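You operate a simulated robot arm through the tools that you are given. There is no shell and no other tool. Be economical: measure what you need, move in short steps, check, and stop when the job is done.

Carry out the task below with a simulated robot arm. There is one attempt and no reset: what you move stays moved.

Task
Load the sower with the note's seeds and try one seed.
Fine: The old tube goes in the stand's free hole. One press over the bare pot below, then slide the sower back to its end.
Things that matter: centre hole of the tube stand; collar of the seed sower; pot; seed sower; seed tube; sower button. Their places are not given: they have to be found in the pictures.

Only the result counts: the job must be done as asked and must still hold three seconds after the hand-in. Knocking over, shifting, dropping, spilling or breaking anything else fails it.

Robot
A 5-joint arm with a two-finger parallel gripper, fixed in place. Base frame: the origin is at the foot of the arm, x ahead of it, y to its left, z up; the work surface is at about z = 0. Readings come in mm, rad, newtons and seconds.
With the tool pointing down near the work surface it reaches from about 260 to 600 mm from the base axis. Its first joint turns from -1.152 to 1.152 rad. The tool tilts only in the upright plane through the base axis and itself; it spins freely about its own axis. Payload 1.57 kg.
Tool frame: the origin (TCP) lies between the finger pads and is the grasp point; the fingertips stand 30 mm ahead of it; z points along the fingers, y is the line along which they close. The gripper opens to 80 mm. The fingers are 17 mm wide and 12 mm thick; the gripper's body (40 by 82 mm) begins 80 mm behind the TCP.
Orientation is that of the tool frame in the base frame, as [roll, pitch, yaw] about the fixed x, y, z axes, in that order (R = Rz(yaw) Ry(pitch) Rx(roll)). With the fingers straight down and closing along the base's y, the tool's x points along the base's -x, its y along +y and its z along -z.

Tools
- The arm moves only by the tool move_arm. Its argument "deltas" is a list of rows, each an object (a shift or turn left out is 0, a gripper value left out holds the last) with "claw": the opening, from 0 (shut) to 1 (fully open); "xyz": the shift along the tool's x, y, z in units of 400 mm (1.0 is 400 mm), a list of three; "angular": the turn, a rotation vector about the tool's x, y, z in units of 180 degrees (1.0 is 180 degrees), a list of three. In form: [{"claw": claw, "xyz": [x, y, z], "angular": [rx, ry, rz]}, ...]. A call has 1 to 10 rows; each row is the pose to reach, as a shift and turn from the pose commanded when the call began, along the tool's axes at that moment. A call with a number of a shift or a turn outside -1 to 1 is refused whole. Rows are played at 5 a second. More than 50 mm and 0.15 rad between two rows, or a gripper value outside its range, and nothing of the call is played. Where a pose cannot be reached the arm comes as near as it can. A force on the tool above 40 N (or 10 N above the force at the start of the call, whichever is more), or a blocked arm, ends the call early, and 0.2 s more pass. Each finger travels about 153 mm/s and halts on what it meets, pressing with about 22 N; the grip force reading is that of the motor and also rises with nothing between the fingers. The clock runs only during rows and for 0.2 s after the last one: add rows that repeat a pose to give the fingers time. The reply holds the time, the measured pose of the TCP, the force on the tool along the base axes, the opening and the grip force, in the units named above and with some noise, with the torque about the TCP (base axes, N m) and any sound that the robot's microphone picked up, and new pictures: "show" is both (left out), scene, wrist or none.
- Cameras (640 x 400 px; columns grow to the right, rows downward): "scene" is fixed at [45, 394.4, 555.2]; the picture's right is [-0.68, -0.73, 0.00], its down [-0.28, 0.26, -0.92] and it looks along [0.67, -0.63, -0.39] (base axes); focal length 222 px, centre (320, 200). "wrist" rides on the gripper at [72, -7, -122] in the tool frame; the picture's right is [0.09, 1.00, 0.00], its down [-0.84, 0.08, -0.54] and it looks along [-0.54, 0.05, 0.84] (tool axes); focal length 238 px, centre (320, 200).
- point_at(camera, pixels): for up to 12 pixels [column, row] of the newest picture of that camera ("zoom" is the newest enlarged one), the place [x, y, z] in the base frame of the surface seen there, good to about 2 mm, but the place of the scene camera against the robot may be out by one fixed shift of up to 18 mm in any direction. The clock stands still meanwhile.
- enlarge(camera, box): a new picture of the part [left, top, right, bottom] of that camera's present view, enlarged. The clock stands still meanwhile.
- sign_off(): hands the job in; it is judged then, once.

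Work in short steps. Measure before you move; look again where a grasp or a placing could have gone wrong, and mend it. You have 80 turns and 200 pictures in all, those below and enlarged ones among them. Open the gripper and draw the arm clear of the work before you hand the job in, unless the task says otherwise.

The tools are called after "Call:" by a JSON object that holds its "fn" and its "kwargs". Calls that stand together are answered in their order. move_arm: Moves the arm, as the interface text tells. Its arguments: {"type":"object","properties":{"deltas":{"type":"array","items":{"type":"object","properties":{"claw":{"type":"number"},"xyz":{"type":"array","items":{"type":"number"}},"angular":{"type":"array","items":{"type":"number"}}}}},"show":{"type":"string","enum":["both","scene","wrist","none"]}},"required":["deltas"]} The other tools are called the same way: point_at (camera, pixels) gives the place of the surface under pixels of a picture; enlarge (camera, box) takes an enlarged picture of a part of a camera's view; sign_off () hands the job in.

At the start:

```text
t: 0.0
tool_pos: [324.8, 106.3, 460.6]
tool_rot: [3.141, 0.0, -3.14]
force: [-0.6, -0.3, -0.4]
moment: [-0.03, 0.0, 0.02]
width: 80.1
grasp_force: 0.1
```

scene: 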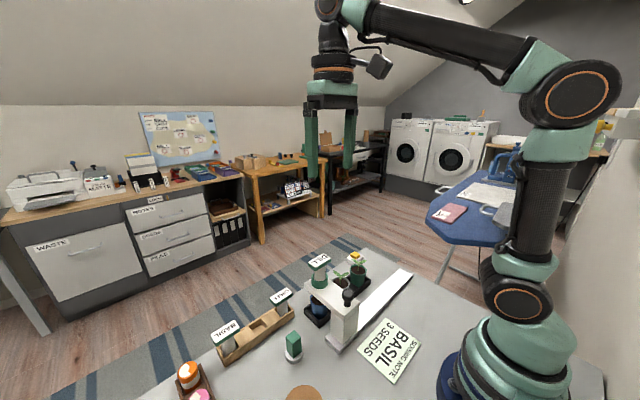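
wrist: 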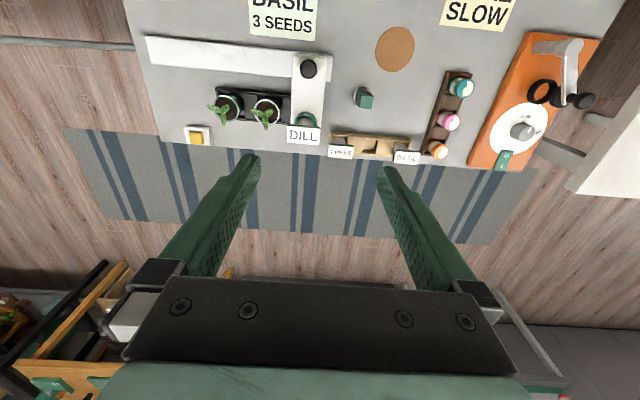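

The wrist picture shows the sower around (300,90), the tube stand at (375,145), and notes. I'll enlarge both views to read the details.

Call:
{"fn": "enlarge", "kwargs": {"camera": "wrist", "box": [130, 0, 450, 200]}}

Call:
{"fn": "enlarge", "kwargs": {"camera": "scene", "box": [180, 230, 440, 400]}}

Call:
{"fn": "enlarge", "kwargs": {"camera": "wrist", "box": [320, 0, 640, 200]}}

```text
2.00 times, centred on (290, 100) of wrist
```

zoom: 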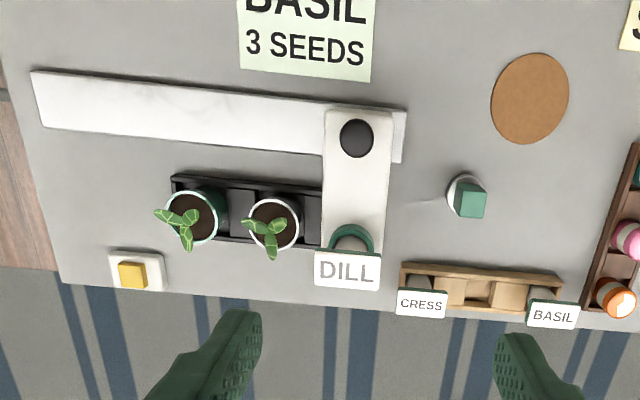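

```text
2.35 times, centred on (310, 315) of scene
```

zoom: 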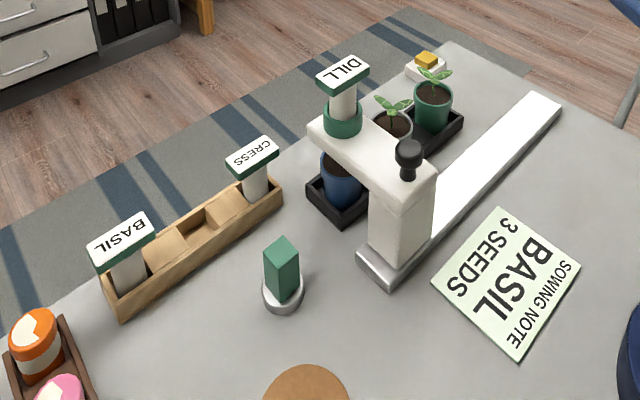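

```text
2.00 times, centred on (480, 100) of wrist
```

zoom: 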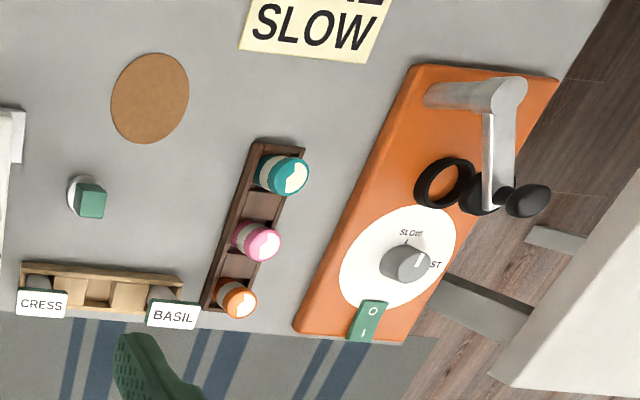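

I'll measure the main features in both views; the offset between the two gives the scene camera's shift.

Call:
{"fn": "point_at", "kwargs": {"camera": "wrist", "pixels": [[308, 68], [303, 135], [305, 118], [341, 152], [407, 157], [375, 145], [150, 50], [330, 70], [300, 90], [267, 110], [229, 105], [196, 137]]}}

Call:
{"fn": "point_at", "kwargs": {"camera": "scene", "pixels": [[346, 293], [319, 260], [318, 278], [282, 296], [226, 332], [259, 326], [408, 272], [337, 346], [328, 288], [342, 283], [316, 308], [353, 254]]}}

```text
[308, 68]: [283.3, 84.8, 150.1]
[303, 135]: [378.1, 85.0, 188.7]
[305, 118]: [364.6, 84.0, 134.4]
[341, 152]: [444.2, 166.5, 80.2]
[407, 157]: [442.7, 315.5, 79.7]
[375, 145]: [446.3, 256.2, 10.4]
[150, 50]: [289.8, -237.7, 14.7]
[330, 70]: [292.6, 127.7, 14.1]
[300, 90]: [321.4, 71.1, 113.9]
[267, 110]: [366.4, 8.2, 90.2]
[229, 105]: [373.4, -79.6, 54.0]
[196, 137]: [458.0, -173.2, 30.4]
```

```text
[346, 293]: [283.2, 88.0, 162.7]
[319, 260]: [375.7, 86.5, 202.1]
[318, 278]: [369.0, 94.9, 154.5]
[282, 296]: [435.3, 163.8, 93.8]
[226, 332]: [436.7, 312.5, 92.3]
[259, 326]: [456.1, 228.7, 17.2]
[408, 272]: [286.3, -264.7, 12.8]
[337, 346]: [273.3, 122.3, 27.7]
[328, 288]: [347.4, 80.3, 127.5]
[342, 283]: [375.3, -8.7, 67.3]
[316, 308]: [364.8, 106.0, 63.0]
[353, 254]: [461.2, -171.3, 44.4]
```

The scene camera reads about 12 mm high against the wrist camera. The collar and DILL tube stand near (366,84) and the button near (283,85). I'll turn the wrist and look under the sower head from the +y side.

Call:
{"fn": "move_arm", "kwargs": {"deltas": [{"claw": 1, "xyz": [-0.01, 0.036, 0.04], "angular": [0, 0, 0.047]}, {"xyz": [-0.02, 0.072, 0.08], "angular": [0, 0, 0.094]}, {"xyz": [-0.03, 0.108, 0.12], "angular": [0, 0, 0.141]}, {"xyz": [-0.04, 0.144, 0.16], "angular": [0, 0, 0.188]}, {"xyz": [-0.05, 0.18, 0.2], "angular": [0, 0, 0.235]}, {"xyz": [-0.06, 0.216, 0.24], "angular": [0, 0, 0.282]}, {"xyz": [-0.07, 0.252, 0.28], "angular": [0, 0, 0.329]}, {"xyz": [-0.08, 0.288, 0.32], "angular": [0, 0, 0.376]}, {"xyz": [-0.09, 0.324, 0.36], "angular": [0, 0, 0.423]}, {"xyz": [-0.1, 0.36, 0.4], "angular": [0, 0, 0.47]}], "show": "both"}}

```text
t: 2.2
tool_pos: [364.0, 251.2, 301.4]
tool_rot: [3.141, 0.0, 1.661]
force: [-0.7, 0.9, -0.1]
moment: [-0.03, 0.0, 0.02]
width: 80.0
grasp_force: 0.0
```

scene: 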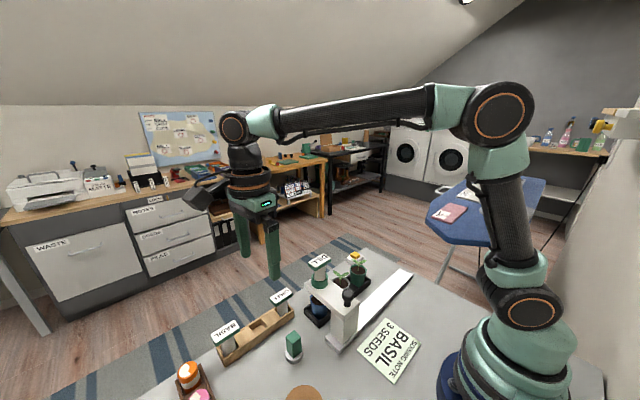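
wrist: 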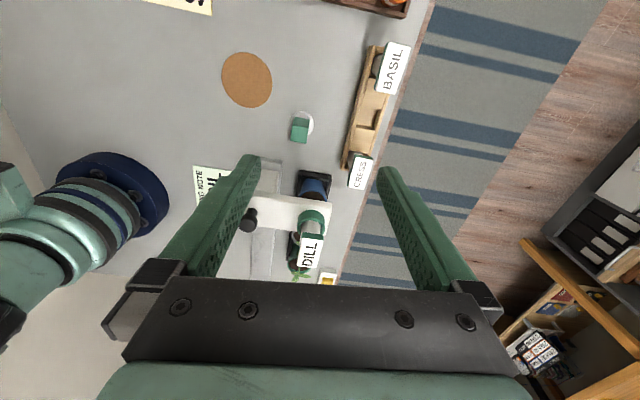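

Call:
{"fn": "enlarge", "kwargs": {"camera": "wrist", "box": [230, 130, 390, 290]}}

Call:
{"fn": "enlarge", "kwargs": {"camera": "wrist", "box": [330, 30, 430, 200]}}

Call:
{"fn": "enlarge", "kwargs": {"camera": "scene", "box": [270, 240, 430, 360]}}

```text
2.50 times, centred on (310, 210) of wrist
```

zoom: 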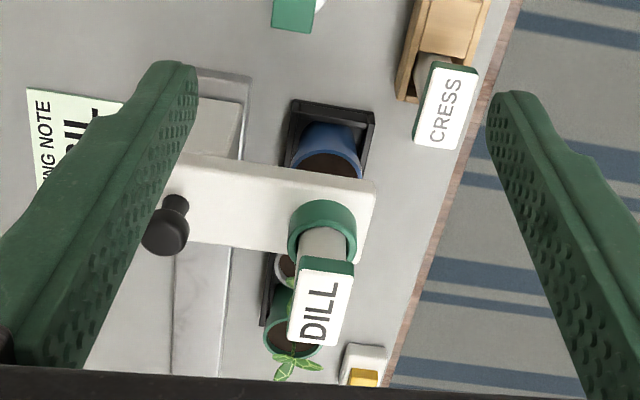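

```text
2.35 times, centred on (380, 115) of wrist
```

zoom: 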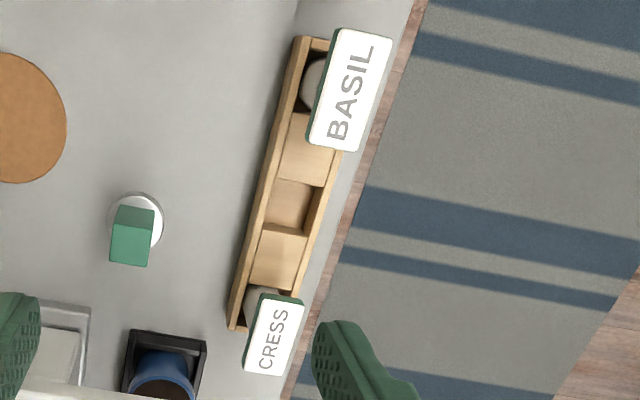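

```text
3.33 times, centred on (350, 300) of scene
```

zoom: 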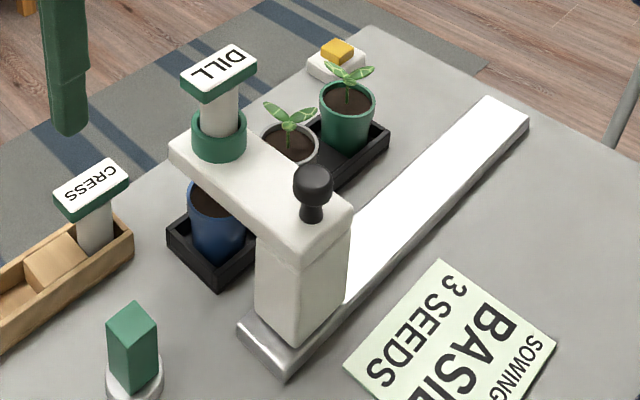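

The blue pot is bare and sits under or near the sower head. I'll measure the pot rim, tray, rail end, carriage and collar to see whether the head is over it.

Call:
{"fn": "point_at", "kwargs": {"camera": "wrist", "pixels": [[302, 195], [326, 196], [316, 179], [312, 172], [331, 176], [272, 159.5], [291, 163], [286, 175], [310, 212], [312, 225], [314, 251], [247, 221]]}}

Call:
{"fn": "point_at", "kwargs": {"camera": "zoom", "pixels": [[215, 200], [195, 195], [218, 262], [238, 250], [270, 362], [300, 340], [520, 112], [218, 158], [315, 180], [280, 140], [245, 325], [345, 110]]}}

```text
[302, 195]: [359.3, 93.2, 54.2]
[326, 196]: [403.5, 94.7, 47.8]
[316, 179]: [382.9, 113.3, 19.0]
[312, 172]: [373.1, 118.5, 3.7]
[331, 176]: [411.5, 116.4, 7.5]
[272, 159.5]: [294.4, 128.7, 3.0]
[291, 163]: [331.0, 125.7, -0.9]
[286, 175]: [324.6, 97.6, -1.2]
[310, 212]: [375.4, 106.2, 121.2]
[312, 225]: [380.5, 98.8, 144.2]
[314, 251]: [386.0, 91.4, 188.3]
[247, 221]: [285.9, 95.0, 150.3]
```

```text
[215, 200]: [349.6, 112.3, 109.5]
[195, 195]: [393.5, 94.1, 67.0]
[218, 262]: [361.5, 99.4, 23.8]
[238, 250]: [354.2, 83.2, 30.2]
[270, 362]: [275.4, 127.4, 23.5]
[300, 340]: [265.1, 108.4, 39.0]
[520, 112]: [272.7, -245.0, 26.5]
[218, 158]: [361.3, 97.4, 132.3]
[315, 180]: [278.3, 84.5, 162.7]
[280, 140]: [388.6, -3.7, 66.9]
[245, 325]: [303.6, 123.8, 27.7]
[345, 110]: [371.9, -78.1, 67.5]
```

I'll zoom tightly on the rail ends to look for stops or marks.

Call:
{"fn": "enlarge", "kwargs": {"camera": "wrist", "box": [235, 150, 345, 220]}}

Call:
{"fn": "enlarge", "kwargs": {"camera": "scene", "box": [350, 250, 430, 300]}}

Call:
{"fn": "enlarge", "kwargs": {"camera": "scene", "box": [310, 300, 390, 350]}}

```text
5.71 times, centred on (290, 185) of wrist
```

zoom: 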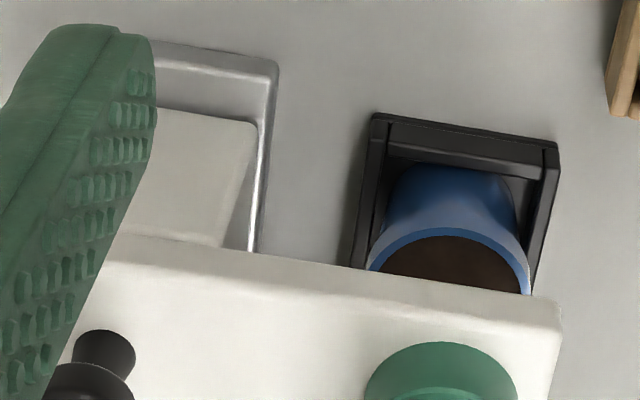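

```text
8.00 times, centred on (390, 275) of scene
```

zoom: 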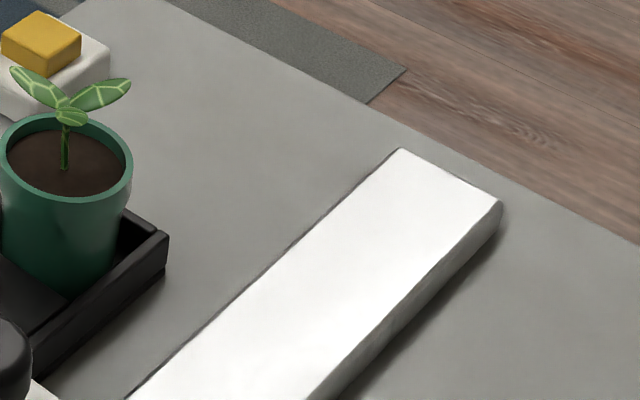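

```text
8.00 times, centred on (350, 325) of scene
```

zoom: 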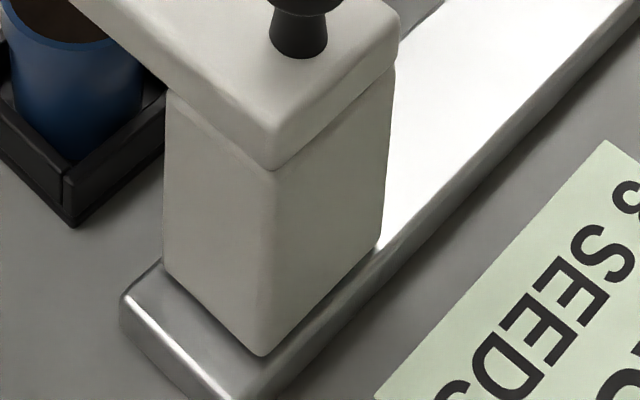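

Measuring the blue rim accurately via points at the top and sides of the rim, plus the collar rim and tray corners.

Call:
{"fn": "point_at", "kwargs": {"camera": "wrist", "pixels": [[313, 190.5], [306, 191.5], [321, 192.5], [313, 194], [300, 170.5], [331, 174.5], [306, 211], [311, 211.5], [300, 218], [322, 218], [276, 171], [279, 190]]}}

Call:
{"fn": "enlarge", "kwargs": {"camera": "wrist", "box": [270, 190, 360, 290]}}

```text
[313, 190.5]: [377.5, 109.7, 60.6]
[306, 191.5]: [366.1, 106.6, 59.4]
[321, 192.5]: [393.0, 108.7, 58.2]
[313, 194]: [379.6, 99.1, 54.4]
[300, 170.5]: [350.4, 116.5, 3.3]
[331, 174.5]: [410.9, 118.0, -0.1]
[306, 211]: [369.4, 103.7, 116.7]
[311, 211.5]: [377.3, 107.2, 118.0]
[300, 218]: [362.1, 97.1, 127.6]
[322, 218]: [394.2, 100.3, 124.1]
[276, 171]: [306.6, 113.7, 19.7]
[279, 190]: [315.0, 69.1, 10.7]
```

```text
4.00 times, centred on (315, 240) of wrist
```

zoom: 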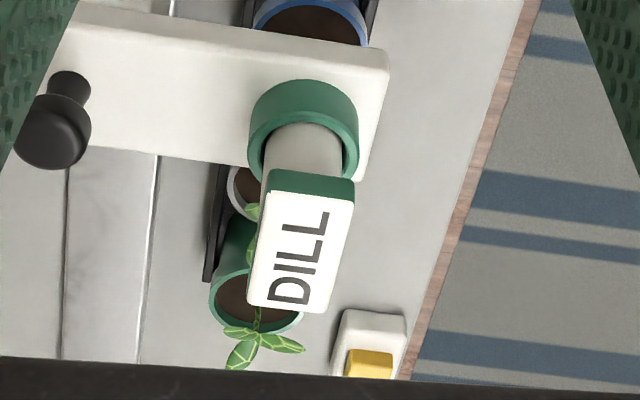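

The collar (y≈84, x≈380) is directly over the blue bare pot. Now I measure the stand: walls, centre hole, tubes and caps.

Call:
{"fn": "point_at", "kwargs": {"camera": "wrist", "pixels": [[368.5, 116.3], [375.5, 96], [361, 139], [357, 116], [380, 119], [373, 50], [342, 167], [348, 162], [383, 48], [399, 54], [385, 92], [401, 48]]}}

Call:
{"fn": "enlarge", "kwargs": {"camera": "wrist", "box": [330, 90, 410, 190]}}

Call:
{"fn": "enlarge", "kwargs": {"camera": "wrist", "box": [340, 30, 420, 130]}}

```text
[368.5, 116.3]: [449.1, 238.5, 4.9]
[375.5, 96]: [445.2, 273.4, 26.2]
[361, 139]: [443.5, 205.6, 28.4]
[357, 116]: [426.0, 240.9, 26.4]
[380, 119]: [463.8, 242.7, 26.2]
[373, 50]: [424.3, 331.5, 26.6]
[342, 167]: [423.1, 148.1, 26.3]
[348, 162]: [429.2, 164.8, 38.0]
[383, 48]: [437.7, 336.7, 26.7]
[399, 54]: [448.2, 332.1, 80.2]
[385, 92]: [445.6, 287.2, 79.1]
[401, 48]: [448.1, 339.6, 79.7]
```

```text
4.00 times, centred on (370, 140) of wrist
```

zoom: 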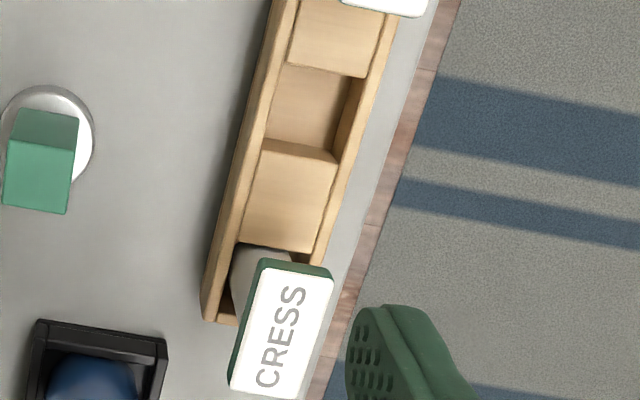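

```text
4.00 times, centred on (380, 80) of wrist
```

zoom: 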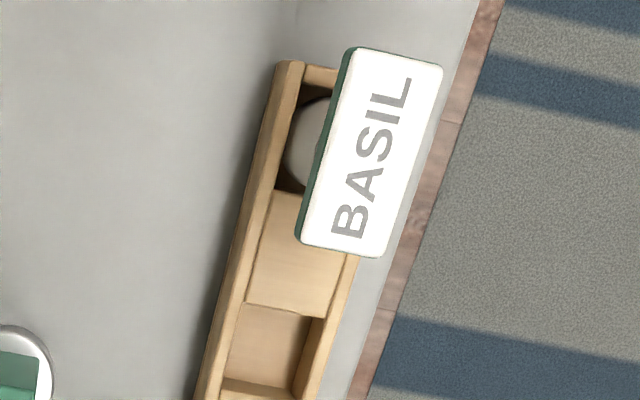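

Now the corners of all three caps and the centre-hole edges, for accurate centres.

Call:
{"fn": "point_at", "kwargs": {"camera": "wrist", "pixels": [[372, 106.5], [365, 128], [305.5, 239.5], [322, 241.5], [315.5, 266.5], [298.5, 263.5], [389, 43.5], [409, 48], [394, 92.5], [376.5, 89.5]]}}

Call:
{"fn": "point_at", "kwargs": {"camera": "wrist", "pixels": [[358, 157], [372, 161], [363, 188], [349.5, 184.5], [314, 219], [308, 233], [320, 233], [313, 283], [300, 300]]}}

```text
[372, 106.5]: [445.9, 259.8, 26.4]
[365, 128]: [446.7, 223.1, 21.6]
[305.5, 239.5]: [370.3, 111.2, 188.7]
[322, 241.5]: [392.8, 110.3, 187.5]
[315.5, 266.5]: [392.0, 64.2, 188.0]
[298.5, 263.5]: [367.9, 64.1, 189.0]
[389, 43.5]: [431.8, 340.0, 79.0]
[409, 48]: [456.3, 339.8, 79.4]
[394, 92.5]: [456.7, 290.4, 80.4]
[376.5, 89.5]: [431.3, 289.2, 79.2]
```

```text
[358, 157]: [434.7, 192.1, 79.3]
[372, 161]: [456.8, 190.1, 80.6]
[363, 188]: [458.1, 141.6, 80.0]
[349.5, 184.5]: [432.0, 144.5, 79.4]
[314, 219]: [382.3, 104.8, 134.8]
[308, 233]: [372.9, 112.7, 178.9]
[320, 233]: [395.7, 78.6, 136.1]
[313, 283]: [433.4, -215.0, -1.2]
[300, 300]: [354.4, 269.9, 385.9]
```

Cap centres: DILL (380.5,86), BASIL (444,315), CRESS (445,167), free hole (445,241.5). The caps are about 27 mm wide along x, so I'll grip along x and move above DILL.

Call:
{"fn": "move_arm", "kwargs": {"deltas": [{"xyz": [-0.083, 0.001, 0.036], "angular": [0, 0, 0.006]}, {"xyz": [-0.166, 0.002, 0.072], "angular": [0, 0, 0.012]}, {"xyz": [-0.249, 0.003, 0.107], "angular": [0, 0, 0.018]}, {"xyz": [-0.332, 0.004, 0.143], "angular": [0, 0, 0.024]}, {"xyz": [-0.4145, 0.004, 0.1535], "angular": [0, 0, 0.0287]}, {"xyz": [-0.4145, 0.004, 0.1535], "angular": [0, 0, 0.0287]}]}}

```text
t: 3.6
tool_pos: [379.1, 84.8, 239.6]
tool_rot: [3.141, 0.001, 1.575]
force: [0.2, 0.6, -0.5]
moment: [-0.03, 0.03, 0.01]
width: 80.0
grasp_force: 0.1
```

scene: 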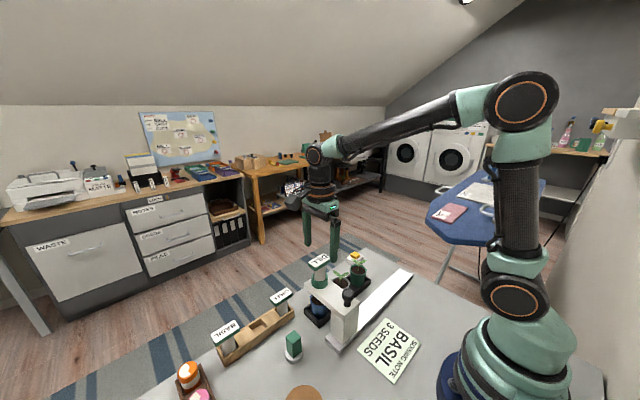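
wrist: 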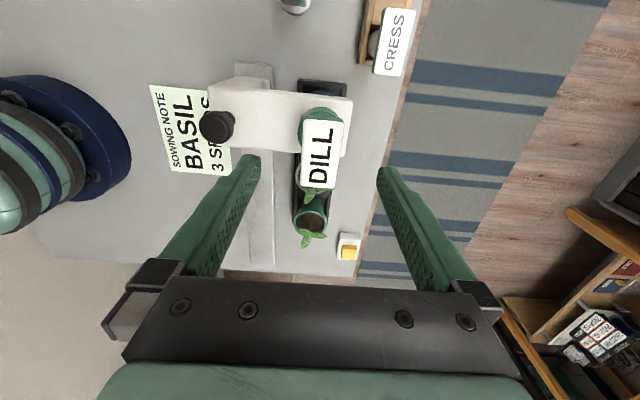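

Re-measuring the DILL cap corners from close: (305,124), (340,124), (337,185), (305,185).

Call:
{"fn": "enlarge", "kwargs": {"camera": "wrist", "box": [270, 70, 370, 250]}}

Call:
{"fn": "point_at", "kwargs": {"camera": "wrist", "pixels": [[306, 124], [340, 125], [336, 185], [305, 184], [305, 154], [339, 154], [310, 108], [216, 122]]}}

```text
2.22 times, centred on (320, 160) of wrist
```

zoom: 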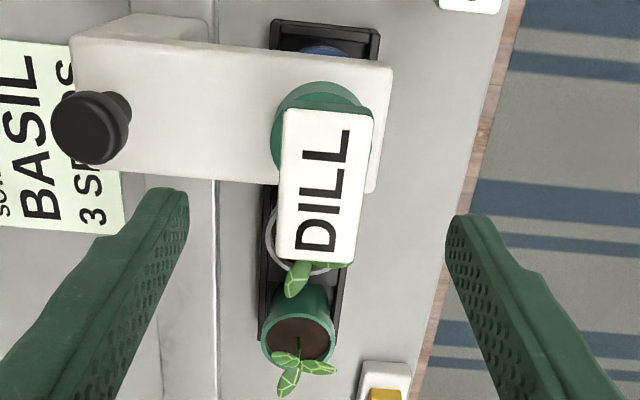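

```text
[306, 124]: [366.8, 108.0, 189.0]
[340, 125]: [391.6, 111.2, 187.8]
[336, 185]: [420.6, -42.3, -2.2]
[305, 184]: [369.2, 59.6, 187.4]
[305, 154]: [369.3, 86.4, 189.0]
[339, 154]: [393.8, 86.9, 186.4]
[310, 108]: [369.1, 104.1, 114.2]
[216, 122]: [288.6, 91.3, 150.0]
```

The cap centre is (380.5,85). Descend to z≈181 and close on the cap.

Call:
{"fn": "move_arm", "kwargs": {"deltas": [{"xyz": [0, 0.0035, 0.07]}, {"xyz": [0, 0.0035, 0.147]}, {"xyz": [0, 0.0035, 0.147]}, {"claw": 0, "xyz": [0, 0.0035, 0.147]}, {"xyz": [0, 0.0035, 0.147]}, {"xyz": [0, 0.0035, 0.147]}, {"xyz": [0, 0.0035, 0.147]}]}}

```text
t: 5.2
tool_pos: [381.4, 85.0, 181.7]
tool_rot: [3.141, 0.0, 1.575]
force: [-0.1, -0.4, -0.2]
moment: [0.01, 0.02, 0.02]
width: 29.4
grasp_force: 22.4
```

scene: 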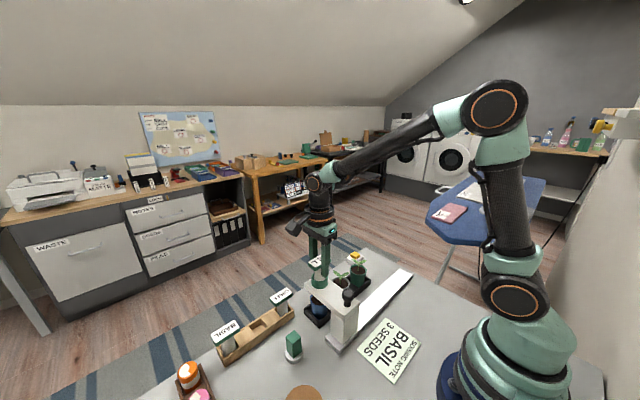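
wrist: 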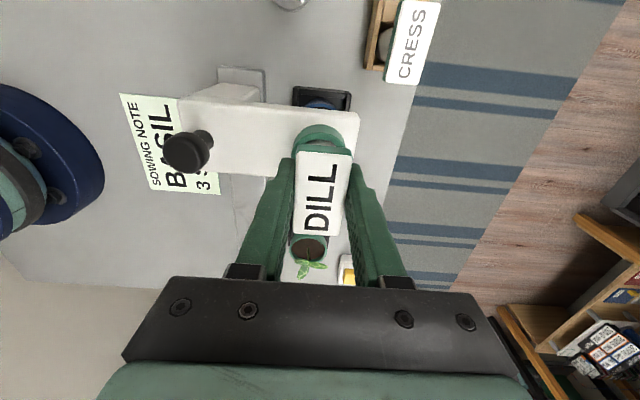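

Gripped at 29.4 mm. Lift straight up slowly by 50 mm and watch the force.

Call:
{"fn": "move_arm", "kwargs": {"deltas": [{"xyz": [0, 0, -0.02]}, {"xyz": [0, 0, -0.04]}, {"xyz": [0, 0, -0.07]}, {"xyz": [0, 0, -0.1]}, {"xyz": [0, 0, -0.13]}, {"xyz": [0, 0, -0.16]}, {"xyz": [0, 0, -0.16]}]}}

```text
t: 6.8
tool_pos: [381.2, 86.8, 244.7]
tool_rot: [3.14, -0.001, 1.575]
force: [-0.8, -0.3, 0.2]
moment: [0.04, 0.01, 0.03]
width: 29.8
grasp_force: 21.9
```

scene: 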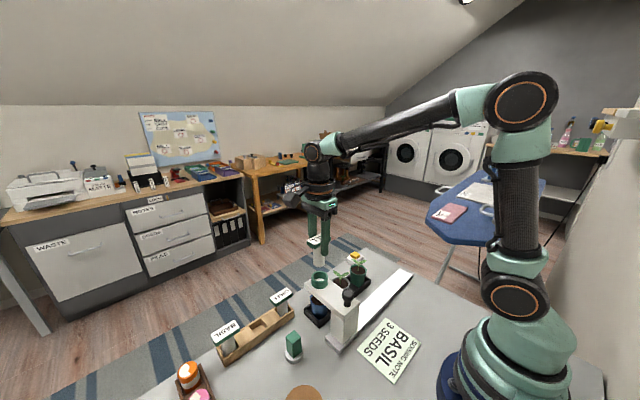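
wrist: 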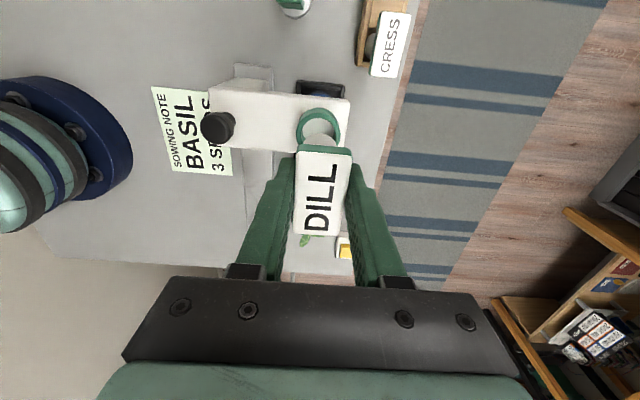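

DILL is out of the collar. I'll view the collar and the tube's bottom for reference.

Call:
{"fn": "enlarge", "kwargs": {"camera": "wrist", "box": [270, 70, 370, 170]}}

Call:
{"fn": "enlarge", "kwargs": {"camera": "scene", "box": [280, 220, 380, 340]}}

Call:
{"fn": "point_at", "kwargs": {"camera": "wrist", "pixels": [[299, 128], [339, 128], [319, 109], [319, 112], [319, 121], [319, 127], [319, 140]]}}

```text
4.00 times, centred on (320, 120) of wrist
```

zoom: 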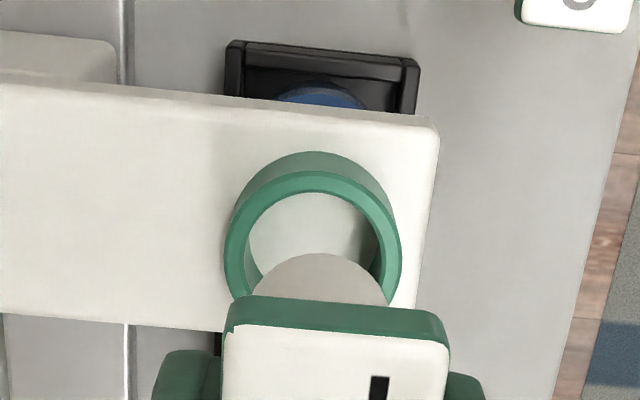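

```text
3.33 times, centred on (330, 280) of scene
```

zoom: 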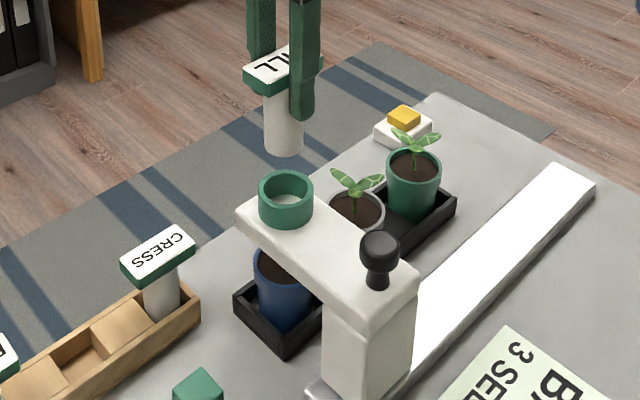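

```text
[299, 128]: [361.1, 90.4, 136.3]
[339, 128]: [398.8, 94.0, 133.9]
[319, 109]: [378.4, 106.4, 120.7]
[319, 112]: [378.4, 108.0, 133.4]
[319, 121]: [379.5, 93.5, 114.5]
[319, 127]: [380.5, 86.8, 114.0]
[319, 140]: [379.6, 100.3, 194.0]
```

The collar floor is at z≈114 and its rim at 135; the tube hangs straight. Carry it over the centre hole at (445,241.5).

Call:
{"fn": "move_arm", "kwargs": {"deltas": [{"xyz": [0.097, 0.04, 0]}, {"xyz": [0.193, 0.08, 0]}, {"xyz": [0.29, 0.12, 0.03]}, {"xyz": [0.386, 0.161, 0.1]}, {"xyz": [0.386, 0.161, 0.2]}, {"xyz": [0.386, 0.161, 0.28]}, {"xyz": [0.386, 0.161, 0.28]}]}}

```text
refused: row 4 steps farther than a row can; nothing moved
```

Same path with smaller steps.

Call:
{"fn": "move_arm", "kwargs": {"deltas": [{"xyz": [0.08, 0.033, 0]}, {"xyz": [0.16, 0.066, 0]}, {"xyz": [0.24, 0.1, 0]}, {"xyz": [0.32, 0.134, 0.03]}, {"xyz": [0.386, 0.161, 0.09]}, {"xyz": [0.386, 0.161, 0.19]}, {"xyz": [0.386, 0.161, 0.27]}, {"xyz": [0.386, 0.161, 0.27]}]}}

```text
t: 8.6
tool_pos: [445.1, 241.4, 134.2]
tool_rot: [3.14, -0.001, 1.574]
force: [0.3, 0.0, 0.0]
moment: [0.01, 0.01, 0.02]
width: 29.7
grasp_force: 21.7
```

scene: 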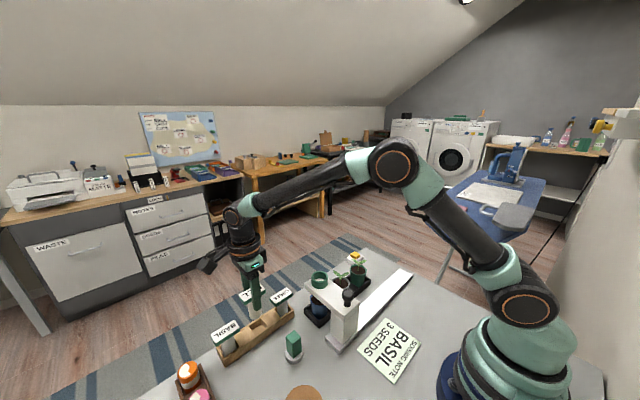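
wrist: 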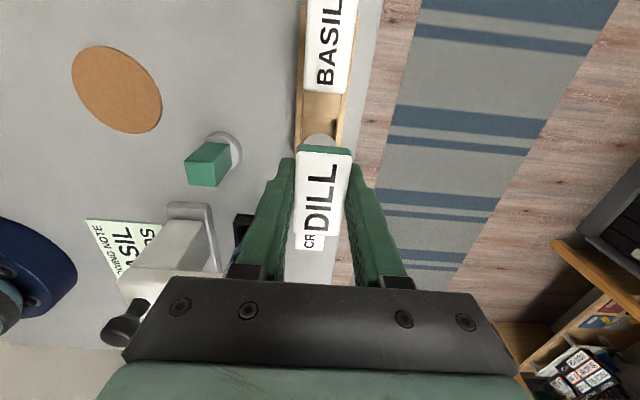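

Aligned over (445,241). Lower to just above the stand, then look.

Call:
{"fn": "move_arm", "kwargs": {"deltas": [{"xyz": [0, 0, 0.045]}, {"xyz": [0, 0, 0.085]}, {"xyz": [0, 0, 0.085]}], "show": "none"}}

Call:
{"fn": "enlarge", "kwargs": {"camera": "scene", "box": [200, 260, 310, 370]}}

Call:
{"fn": "enlarge", "kwargs": {"camera": "wrist", "box": [260, 60, 380, 180]}}

```text
t: 9.4
tool_pos: [445.9, 241.8, 102.5]
tool_rot: [-3.141, -0.001, 1.575]
force: [0.0, -0.7, -0.1]
moment: [-0.04, 0.04, -0.01]
width: 29.5
grasp_force: 21.9
```

```text
3.64 times, centred on (255, 315) of scene
```

zoom: 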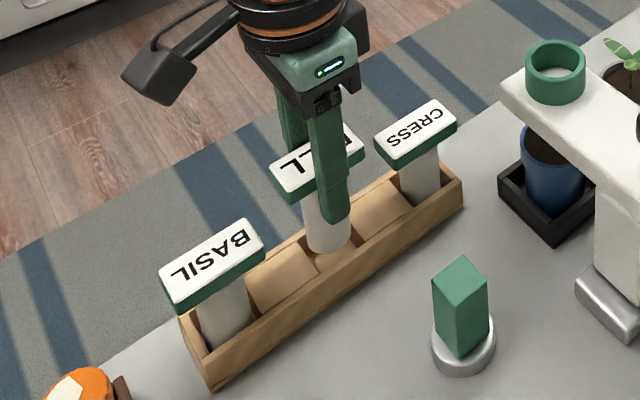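

```text
3.33 times, centred on (320, 120) of wrist
```

zoom: 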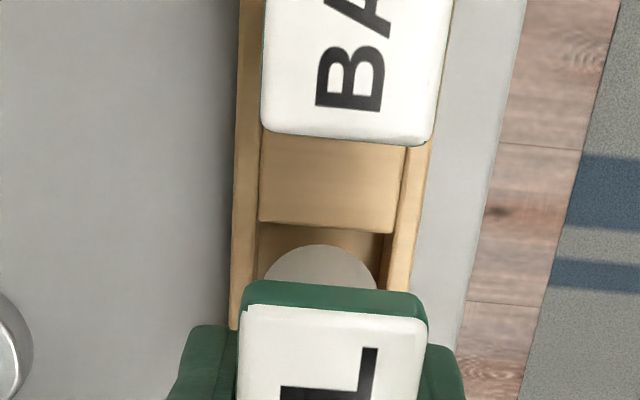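

The tube lines up with the hole in both views. Lower until it's seated (TCP ≈ 73).

Call:
{"fn": "move_arm", "kwargs": {"deltas": [{"xyz": [0, 0, 0.02]}, {"xyz": [0, 0, 0.04]}, {"xyz": [0, 0, 0.055]}, {"xyz": [0, 0, 0.065]}, {"xyz": [0, 0, 0.071]}, {"xyz": [0, 0, 0.071]}], "show": "none"}}

Call:
{"fn": "enlarge", "kwargs": {"camera": "scene", "box": [200, 260, 310, 370]}}

```text
t: 10.8
tool_pos: [446.2, 240.3, 74.3]
tool_rot: [3.142, 0.0, 1.572]
force: [0.3, 0.0, -0.8]
moment: [-0.01, 0.02, 0.03]
width: 29.6
grasp_force: 21.9
```

```text
3.64 times, centred on (255, 315) of scene
```

zoom: 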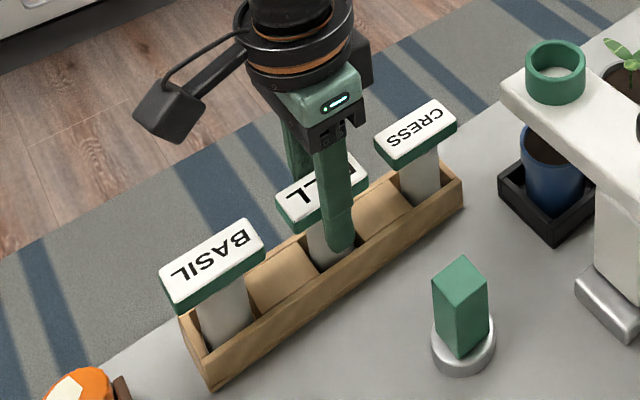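

Nearly seated; lower 2 mm more and release.

Call:
{"fn": "move_arm", "kwargs": {"deltas": [{"xyz": [0, 0, 0.003]}, {"xyz": [0, 0, 0.005]}, {"xyz": [0, 0, 0.005]}], "show": "none"}}

```text
t: 11.6
tool_pos: [445.9, 239.9, 72.4]
tool_rot: [3.141, 0.0, 1.575]
force: [-3.9, -1.3, 10.9]
moment: [-0.14, 0.16, -0.01]
width: 29.8
grasp_force: 21.6
```

Seated with contact force ~11 N. Release and rise.

Call:
{"fn": "move_arm", "kwargs": {"deltas": [{"claw": 0.6, "xyz": [0, 0, -0.001]}, {"xyz": [0, 0, -0.001]}, {"xyz": [0, 0, -0.06]}, {"xyz": [0, 0, -0.14]}, {"xyz": [0, 0, -0.22]}, {"xyz": [0, 0, -0.22]}]}}

Call:
{"fn": "enlarge", "kwargs": {"camera": "scene", "box": [200, 260, 310, 370]}}

```text
t: 13.0
tool_pos: [445.7, 244.0, 161.5]
tool_rot: [3.141, 0.0, 1.576]
force: [0.3, 0.0, 0.4]
moment: [0.02, 0.02, 0.01]
width: 47.9
grasp_force: 0.0
```

scene: 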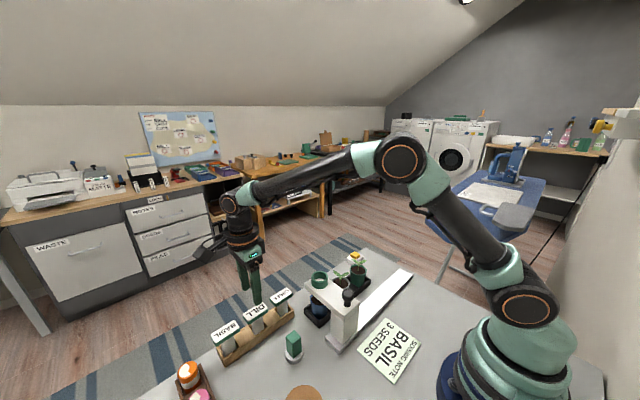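
wrist: 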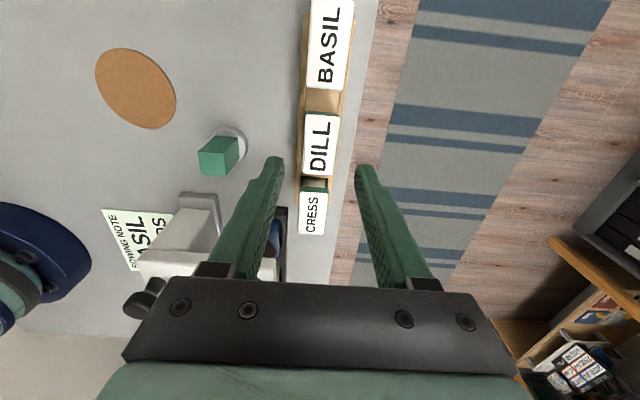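

```text
3.64 times, centred on (255, 315) of scene
```

zoom: 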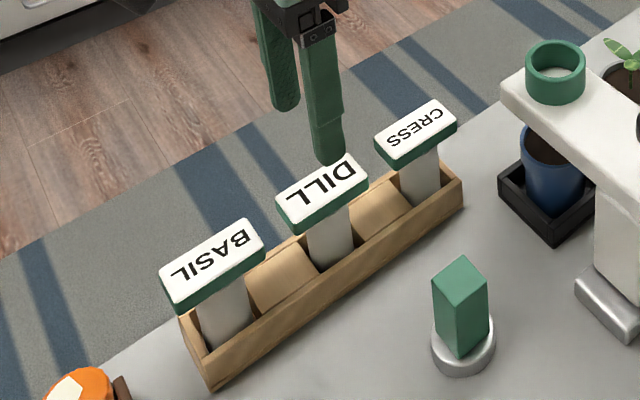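

DILL sits in the free hole. Move above BASIL at (444.5,315).

Call:
{"fn": "move_arm", "kwargs": {"deltas": [{"xyz": [0.06, 0, 0]}, {"xyz": [0.12, -0.001, 0]}, {"xyz": [0.1775, -0.002, 0.02]}, {"xyz": [0.1775, -0.002, 0.07]}, {"xyz": [0.1775, -0.002, 0.07]}], "show": "wrist"}}

```text
t: 14.2
tool_pos: [445.3, 314.5, 131.6]
tool_rot: [-3.141, 0.0, 1.574]
force: [0.6, -0.7, 0.4]
moment: [-0.03, -0.02, -0.02]
width: 48.1
grasp_force: 0.0
```

wrist: 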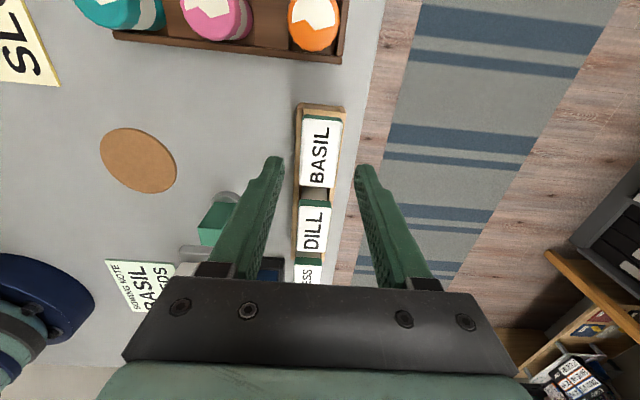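

Check the BASIL cap's corners at (304,119), (341,121), (337,185), (303,185).

Call:
{"fn": "point_at", "kwargs": {"camera": "wrist", "pixels": [[305, 120], [340, 123], [335, 184], [304, 183], [304, 150], [338, 150], [302, 200], [327, 205]]}}

```text
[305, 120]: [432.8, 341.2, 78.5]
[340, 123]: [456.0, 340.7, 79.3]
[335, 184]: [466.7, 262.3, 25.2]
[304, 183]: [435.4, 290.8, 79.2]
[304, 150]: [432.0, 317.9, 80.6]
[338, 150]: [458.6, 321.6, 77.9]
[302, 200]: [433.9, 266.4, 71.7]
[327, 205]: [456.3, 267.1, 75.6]
```

BASIL's cap centre is about (445,315.5). Descend and grip.

Call:
{"fn": "move_arm", "kwargs": {"deltas": [{"xyz": [0.0025, 0, 0.07]}, {"xyz": [0.0025, 0, 0.147]}, {"xyz": [0.0025, 0, 0.147]}, {"claw": 0, "xyz": [0.0025, 0, 0.147]}, {"xyz": [0.0025, 0, 0.147]}, {"xyz": [0.0025, 0, 0.147]}], "show": "wrist"}}

```text
t: 15.6
tool_pos: [443.0, 313.7, 71.5]
tool_rot: [-3.14, 0.0, 1.572]
force: [-0.1, -0.3, 0.1]
moment: [0.0, 0.0, 0.01]
width: 29.7
grasp_force: 21.8
```

wrist: 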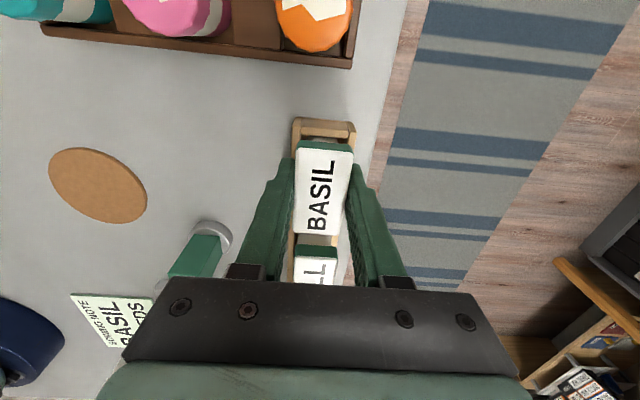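

Grip matches the DILL grip (cap rows 149–236). Lift straight up.

Call:
{"fn": "move_arm", "kwargs": {"deltas": [{"xyz": [0, 0, -0.03]}, {"xyz": [0, 0, -0.08]}, {"xyz": [0, 0, -0.15]}, {"xyz": [0, 0, -0.22]}, {"xyz": [0, 0, -0.29]}, {"xyz": [0, 0, -0.36]}, {"xyz": [0, 0, -0.43]}, {"xyz": [0, 0, -0.43]}], "show": "both"}}

```text
t: 17.4
tool_pos: [444.5, 314.8, 245.6]
tool_rot: [-3.14, -0.001, 1.572]
force: [0.9, 0.2, -1.7]
moment: [0.01, 0.01, 0.02]
width: 29.5
grasp_force: 22.3
```

scene: 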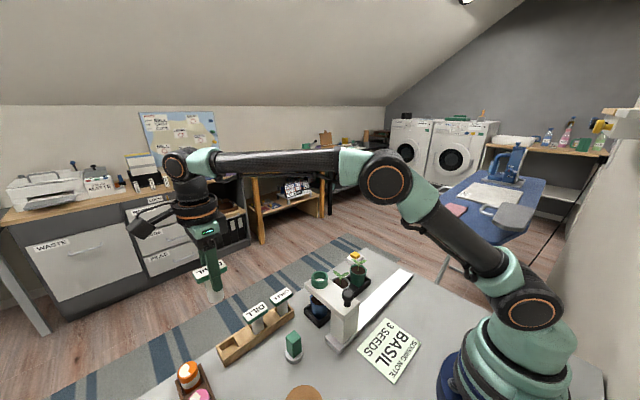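
wrist: 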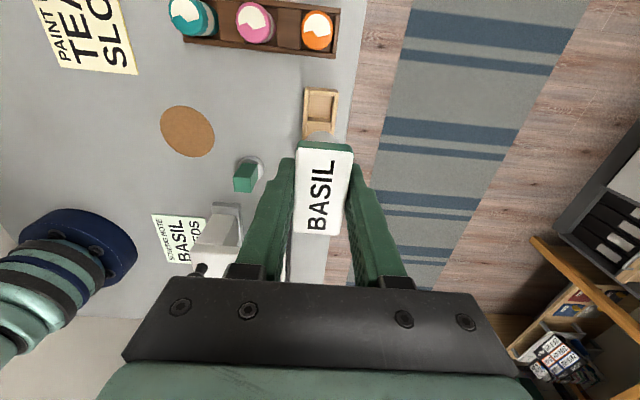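

Carry BASIL to above the collar.

Call:
{"fn": "move_arm", "kwargs": {"deltas": [{"xyz": [-0.1, -0.028, 0]}, {"xyz": [-0.2, -0.056, 0]}, {"xyz": [-0.3, -0.084, 0]}, {"xyz": [-0.4, -0.112, 0]}, {"xyz": [-0.5, -0.139, 0]}, {"xyz": [-0.5738, -0.159, 0]}, {"xyz": [-0.5738, -0.159, 0]}, {"xyz": [-0.5738, -0.159, 0]}], "show": "wrist"}}

Call:
{"fn": "enlarge", "kwargs": {"camera": "wrist", "box": [270, 70, 370, 170]}}

Call:
{"fn": "enlarge", "kwargs": {"camera": "scene", "box": [280, 220, 380, 340]}}

```text
t: 19.2
tool_pos: [382.2, 85.6, 246.9]
tool_rot: [-3.141, 0.0, 1.575]
force: [-1.2, -0.1, -1.2]
moment: [0.02, 0.0, 0.0]
width: 29.6
grasp_force: 22.4
```

wrist: 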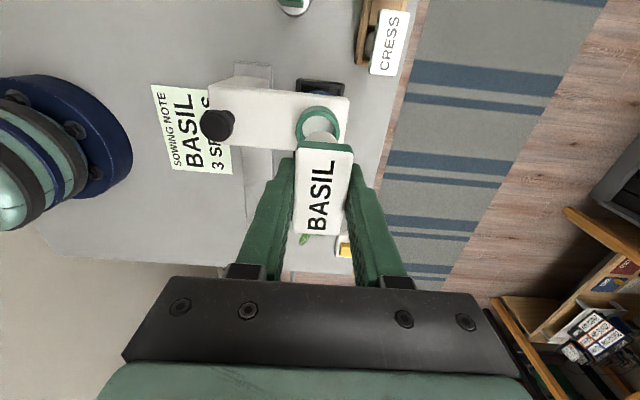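

```text
4.00 times, centred on (320, 120) of wrist
```

zoom: 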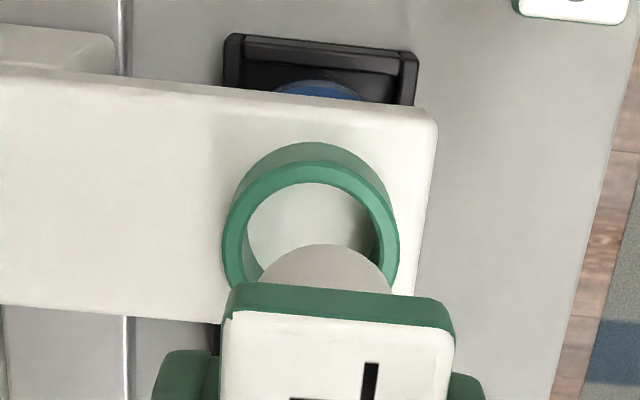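

```text
3.33 times, centred on (330, 280) of scene
```

zoom: 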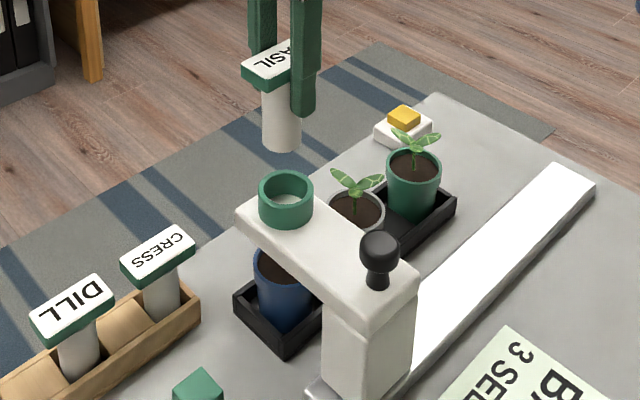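

The tube sits about 1.5 mm too far in +x compared with where DILL came out. Correct that and lower to just above the rim.

Call:
{"fn": "move_arm", "kwargs": {"deltas": [{"xyz": [0, -0.004, 0.05]}, {"xyz": [0, -0.004, 0.1]}, {"xyz": [0, -0.004, 0.1]}, {"xyz": [0, -0.004, 0.1]}], "show": "none"}}

Call:
{"fn": "enlarge", "kwargs": {"camera": "wrist", "box": [270, 70, 370, 170]}}

Call:
{"fn": "enlarge", "kwargs": {"camera": "scene", "box": [290, 245, 350, 305]}}

```text
t: 20.2
tool_pos: [381.8, 84.3, 205.5]
tool_rot: [3.141, -0.001, 1.574]
force: [0.6, 0.1, -0.6]
moment: [0.03, -0.02, 0.04]
width: 29.7
grasp_force: 22.0
```

```text
4.00 times, centred on (320, 120) of wrist
```

zoom: 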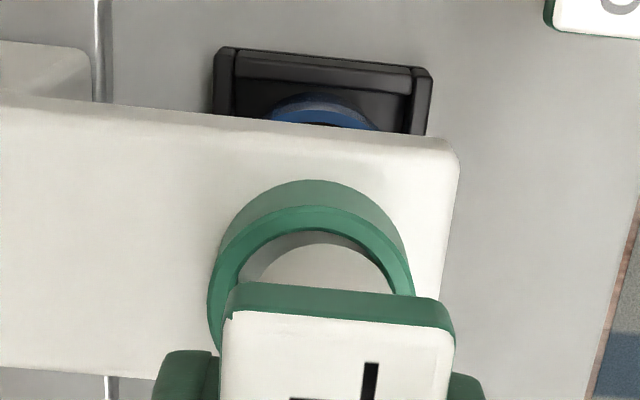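

```text
6.67 times, centred on (320, 275) of scene
```

zoom: 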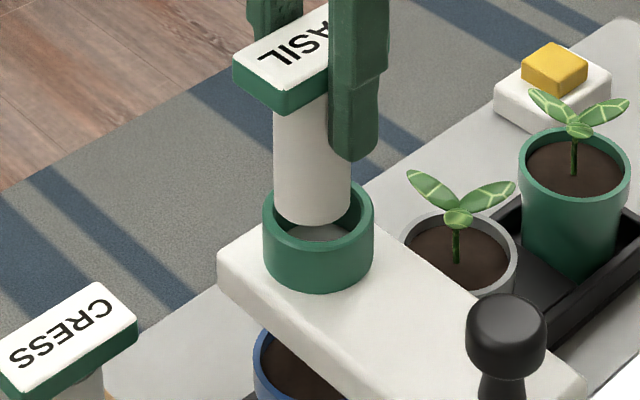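

Collar centre is about 2 mm to −x and 1.3 mm to −y of the tube axis by both views. Adjust and look again.

Call:
{"fn": "move_arm", "kwargs": {"deltas": [{"xyz": [-0.0032, -0.0055, 0]}, {"xyz": [-0.0032, -0.0055, 0]}, {"xyz": [-0.0032, -0.0055, 0.003]}], "show": "none"}}

Call:
{"fn": "enlarge", "kwargs": {"camera": "wrist", "box": [270, 70, 370, 170]}}

Call:
{"fn": "enlarge", "kwargs": {"camera": "scene", "box": [290, 245, 350, 305]}}

```text
t: 21.0
tool_pos: [378.9, 82.4, 205.0]
tool_rot: [3.141, -0.001, 1.574]
force: [-0.6, -0.2, -1.2]
moment: [-0.02, -0.02, -0.02]
width: 29.6
grasp_force: 21.8
```

```text
4.00 times, centred on (320, 120) of wrist
```

zoom: 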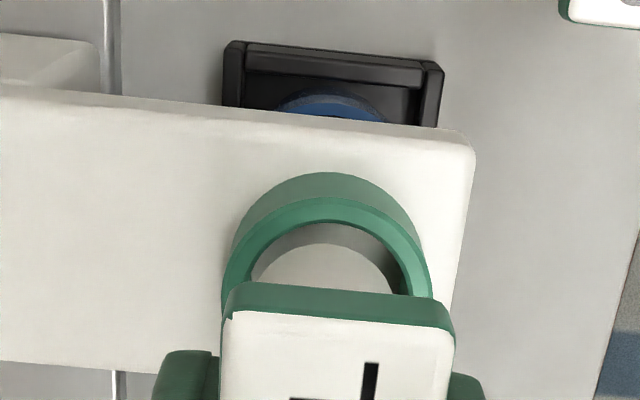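

```text
6.67 times, centred on (320, 275) of scene
```

zoom: 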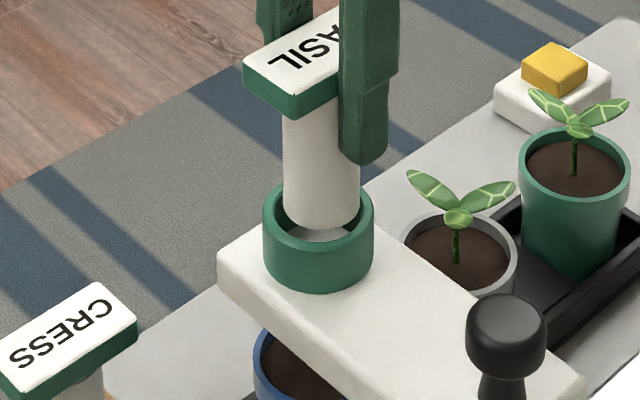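

Both views now show the tube centred (scene 320 vs 318, wrist 325 vs 327). Insert slowly.

Call:
{"fn": "move_arm", "kwargs": {"deltas": [{"xyz": [0, 0, 0.01]}, {"xyz": [0, 0, 0.02]}, {"xyz": [0, 0, 0.03]}, {"xyz": [0, 0, 0.04]}, {"xyz": [0, 0, 0.048]}, {"xyz": [0, 0, 0.048]}], "show": "none"}}

Call:
{"fn": "enlarge", "kwargs": {"camera": "scene", "box": [290, 245, 350, 305]}}

```text
t: 22.4
tool_pos: [377.3, 81.0, 183.8]
tool_rot: [3.14, 0.0, 1.575]
force: [0.3, 0.2, -1.0]
moment: [0.04, -0.05, -0.01]
width: 29.7
grasp_force: 22.2
```

```text
6.67 times, centred on (320, 275) of scene
```

zoom: 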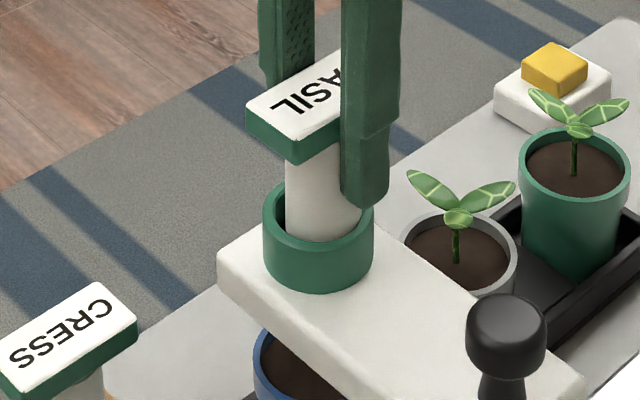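

It's inside the collar without side contact, about 2 mm off centre. Recentre slightly and lower to touch the floor.

Call:
{"fn": "move_arm", "kwargs": {"deltas": [{"xyz": [0.003, 0.003, 0.002]}, {"xyz": [0.003, 0.003, 0.005]}, {"xyz": [0.003, 0.003, 0.009]}, {"xyz": [0.003, 0.003, 0.009]}], "show": "none"}}

```text
t: 23.4
tool_pos: [379.5, 83.4, 181.0]
tool_rot: [3.141, -0.001, 1.573]
force: [-0.2, 1.0, -0.2]
moment: [0.0, -0.02, 0.0]
width: 29.5
grasp_force: 22.0
```

Call:
{"fn": "move_arm", "kwargs": {"deltas": [{"xyz": [0, 0, 0.003]}, {"xyz": [0, 0, 0.006]}, {"xyz": [0, 0, 0.006]}], "show": "none"}}

Call:
{"fn": "enlarge", "kwargs": {"camera": "scene", "box": [290, 245, 350, 305]}}

```text
t: 24.2
tool_pos: [380.5, 83.9, 179.5]
tool_rot: [3.138, 0.001, 1.574]
force: [0.9, -2.1, 3.4]
moment: [-0.1, 0.04, 0.04]
width: 29.5
grasp_force: 22.2
```

```text
6.67 times, centred on (320, 275) of scene
```

zoom: 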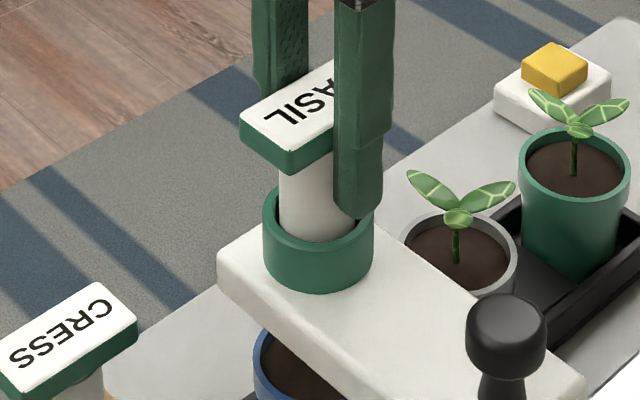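

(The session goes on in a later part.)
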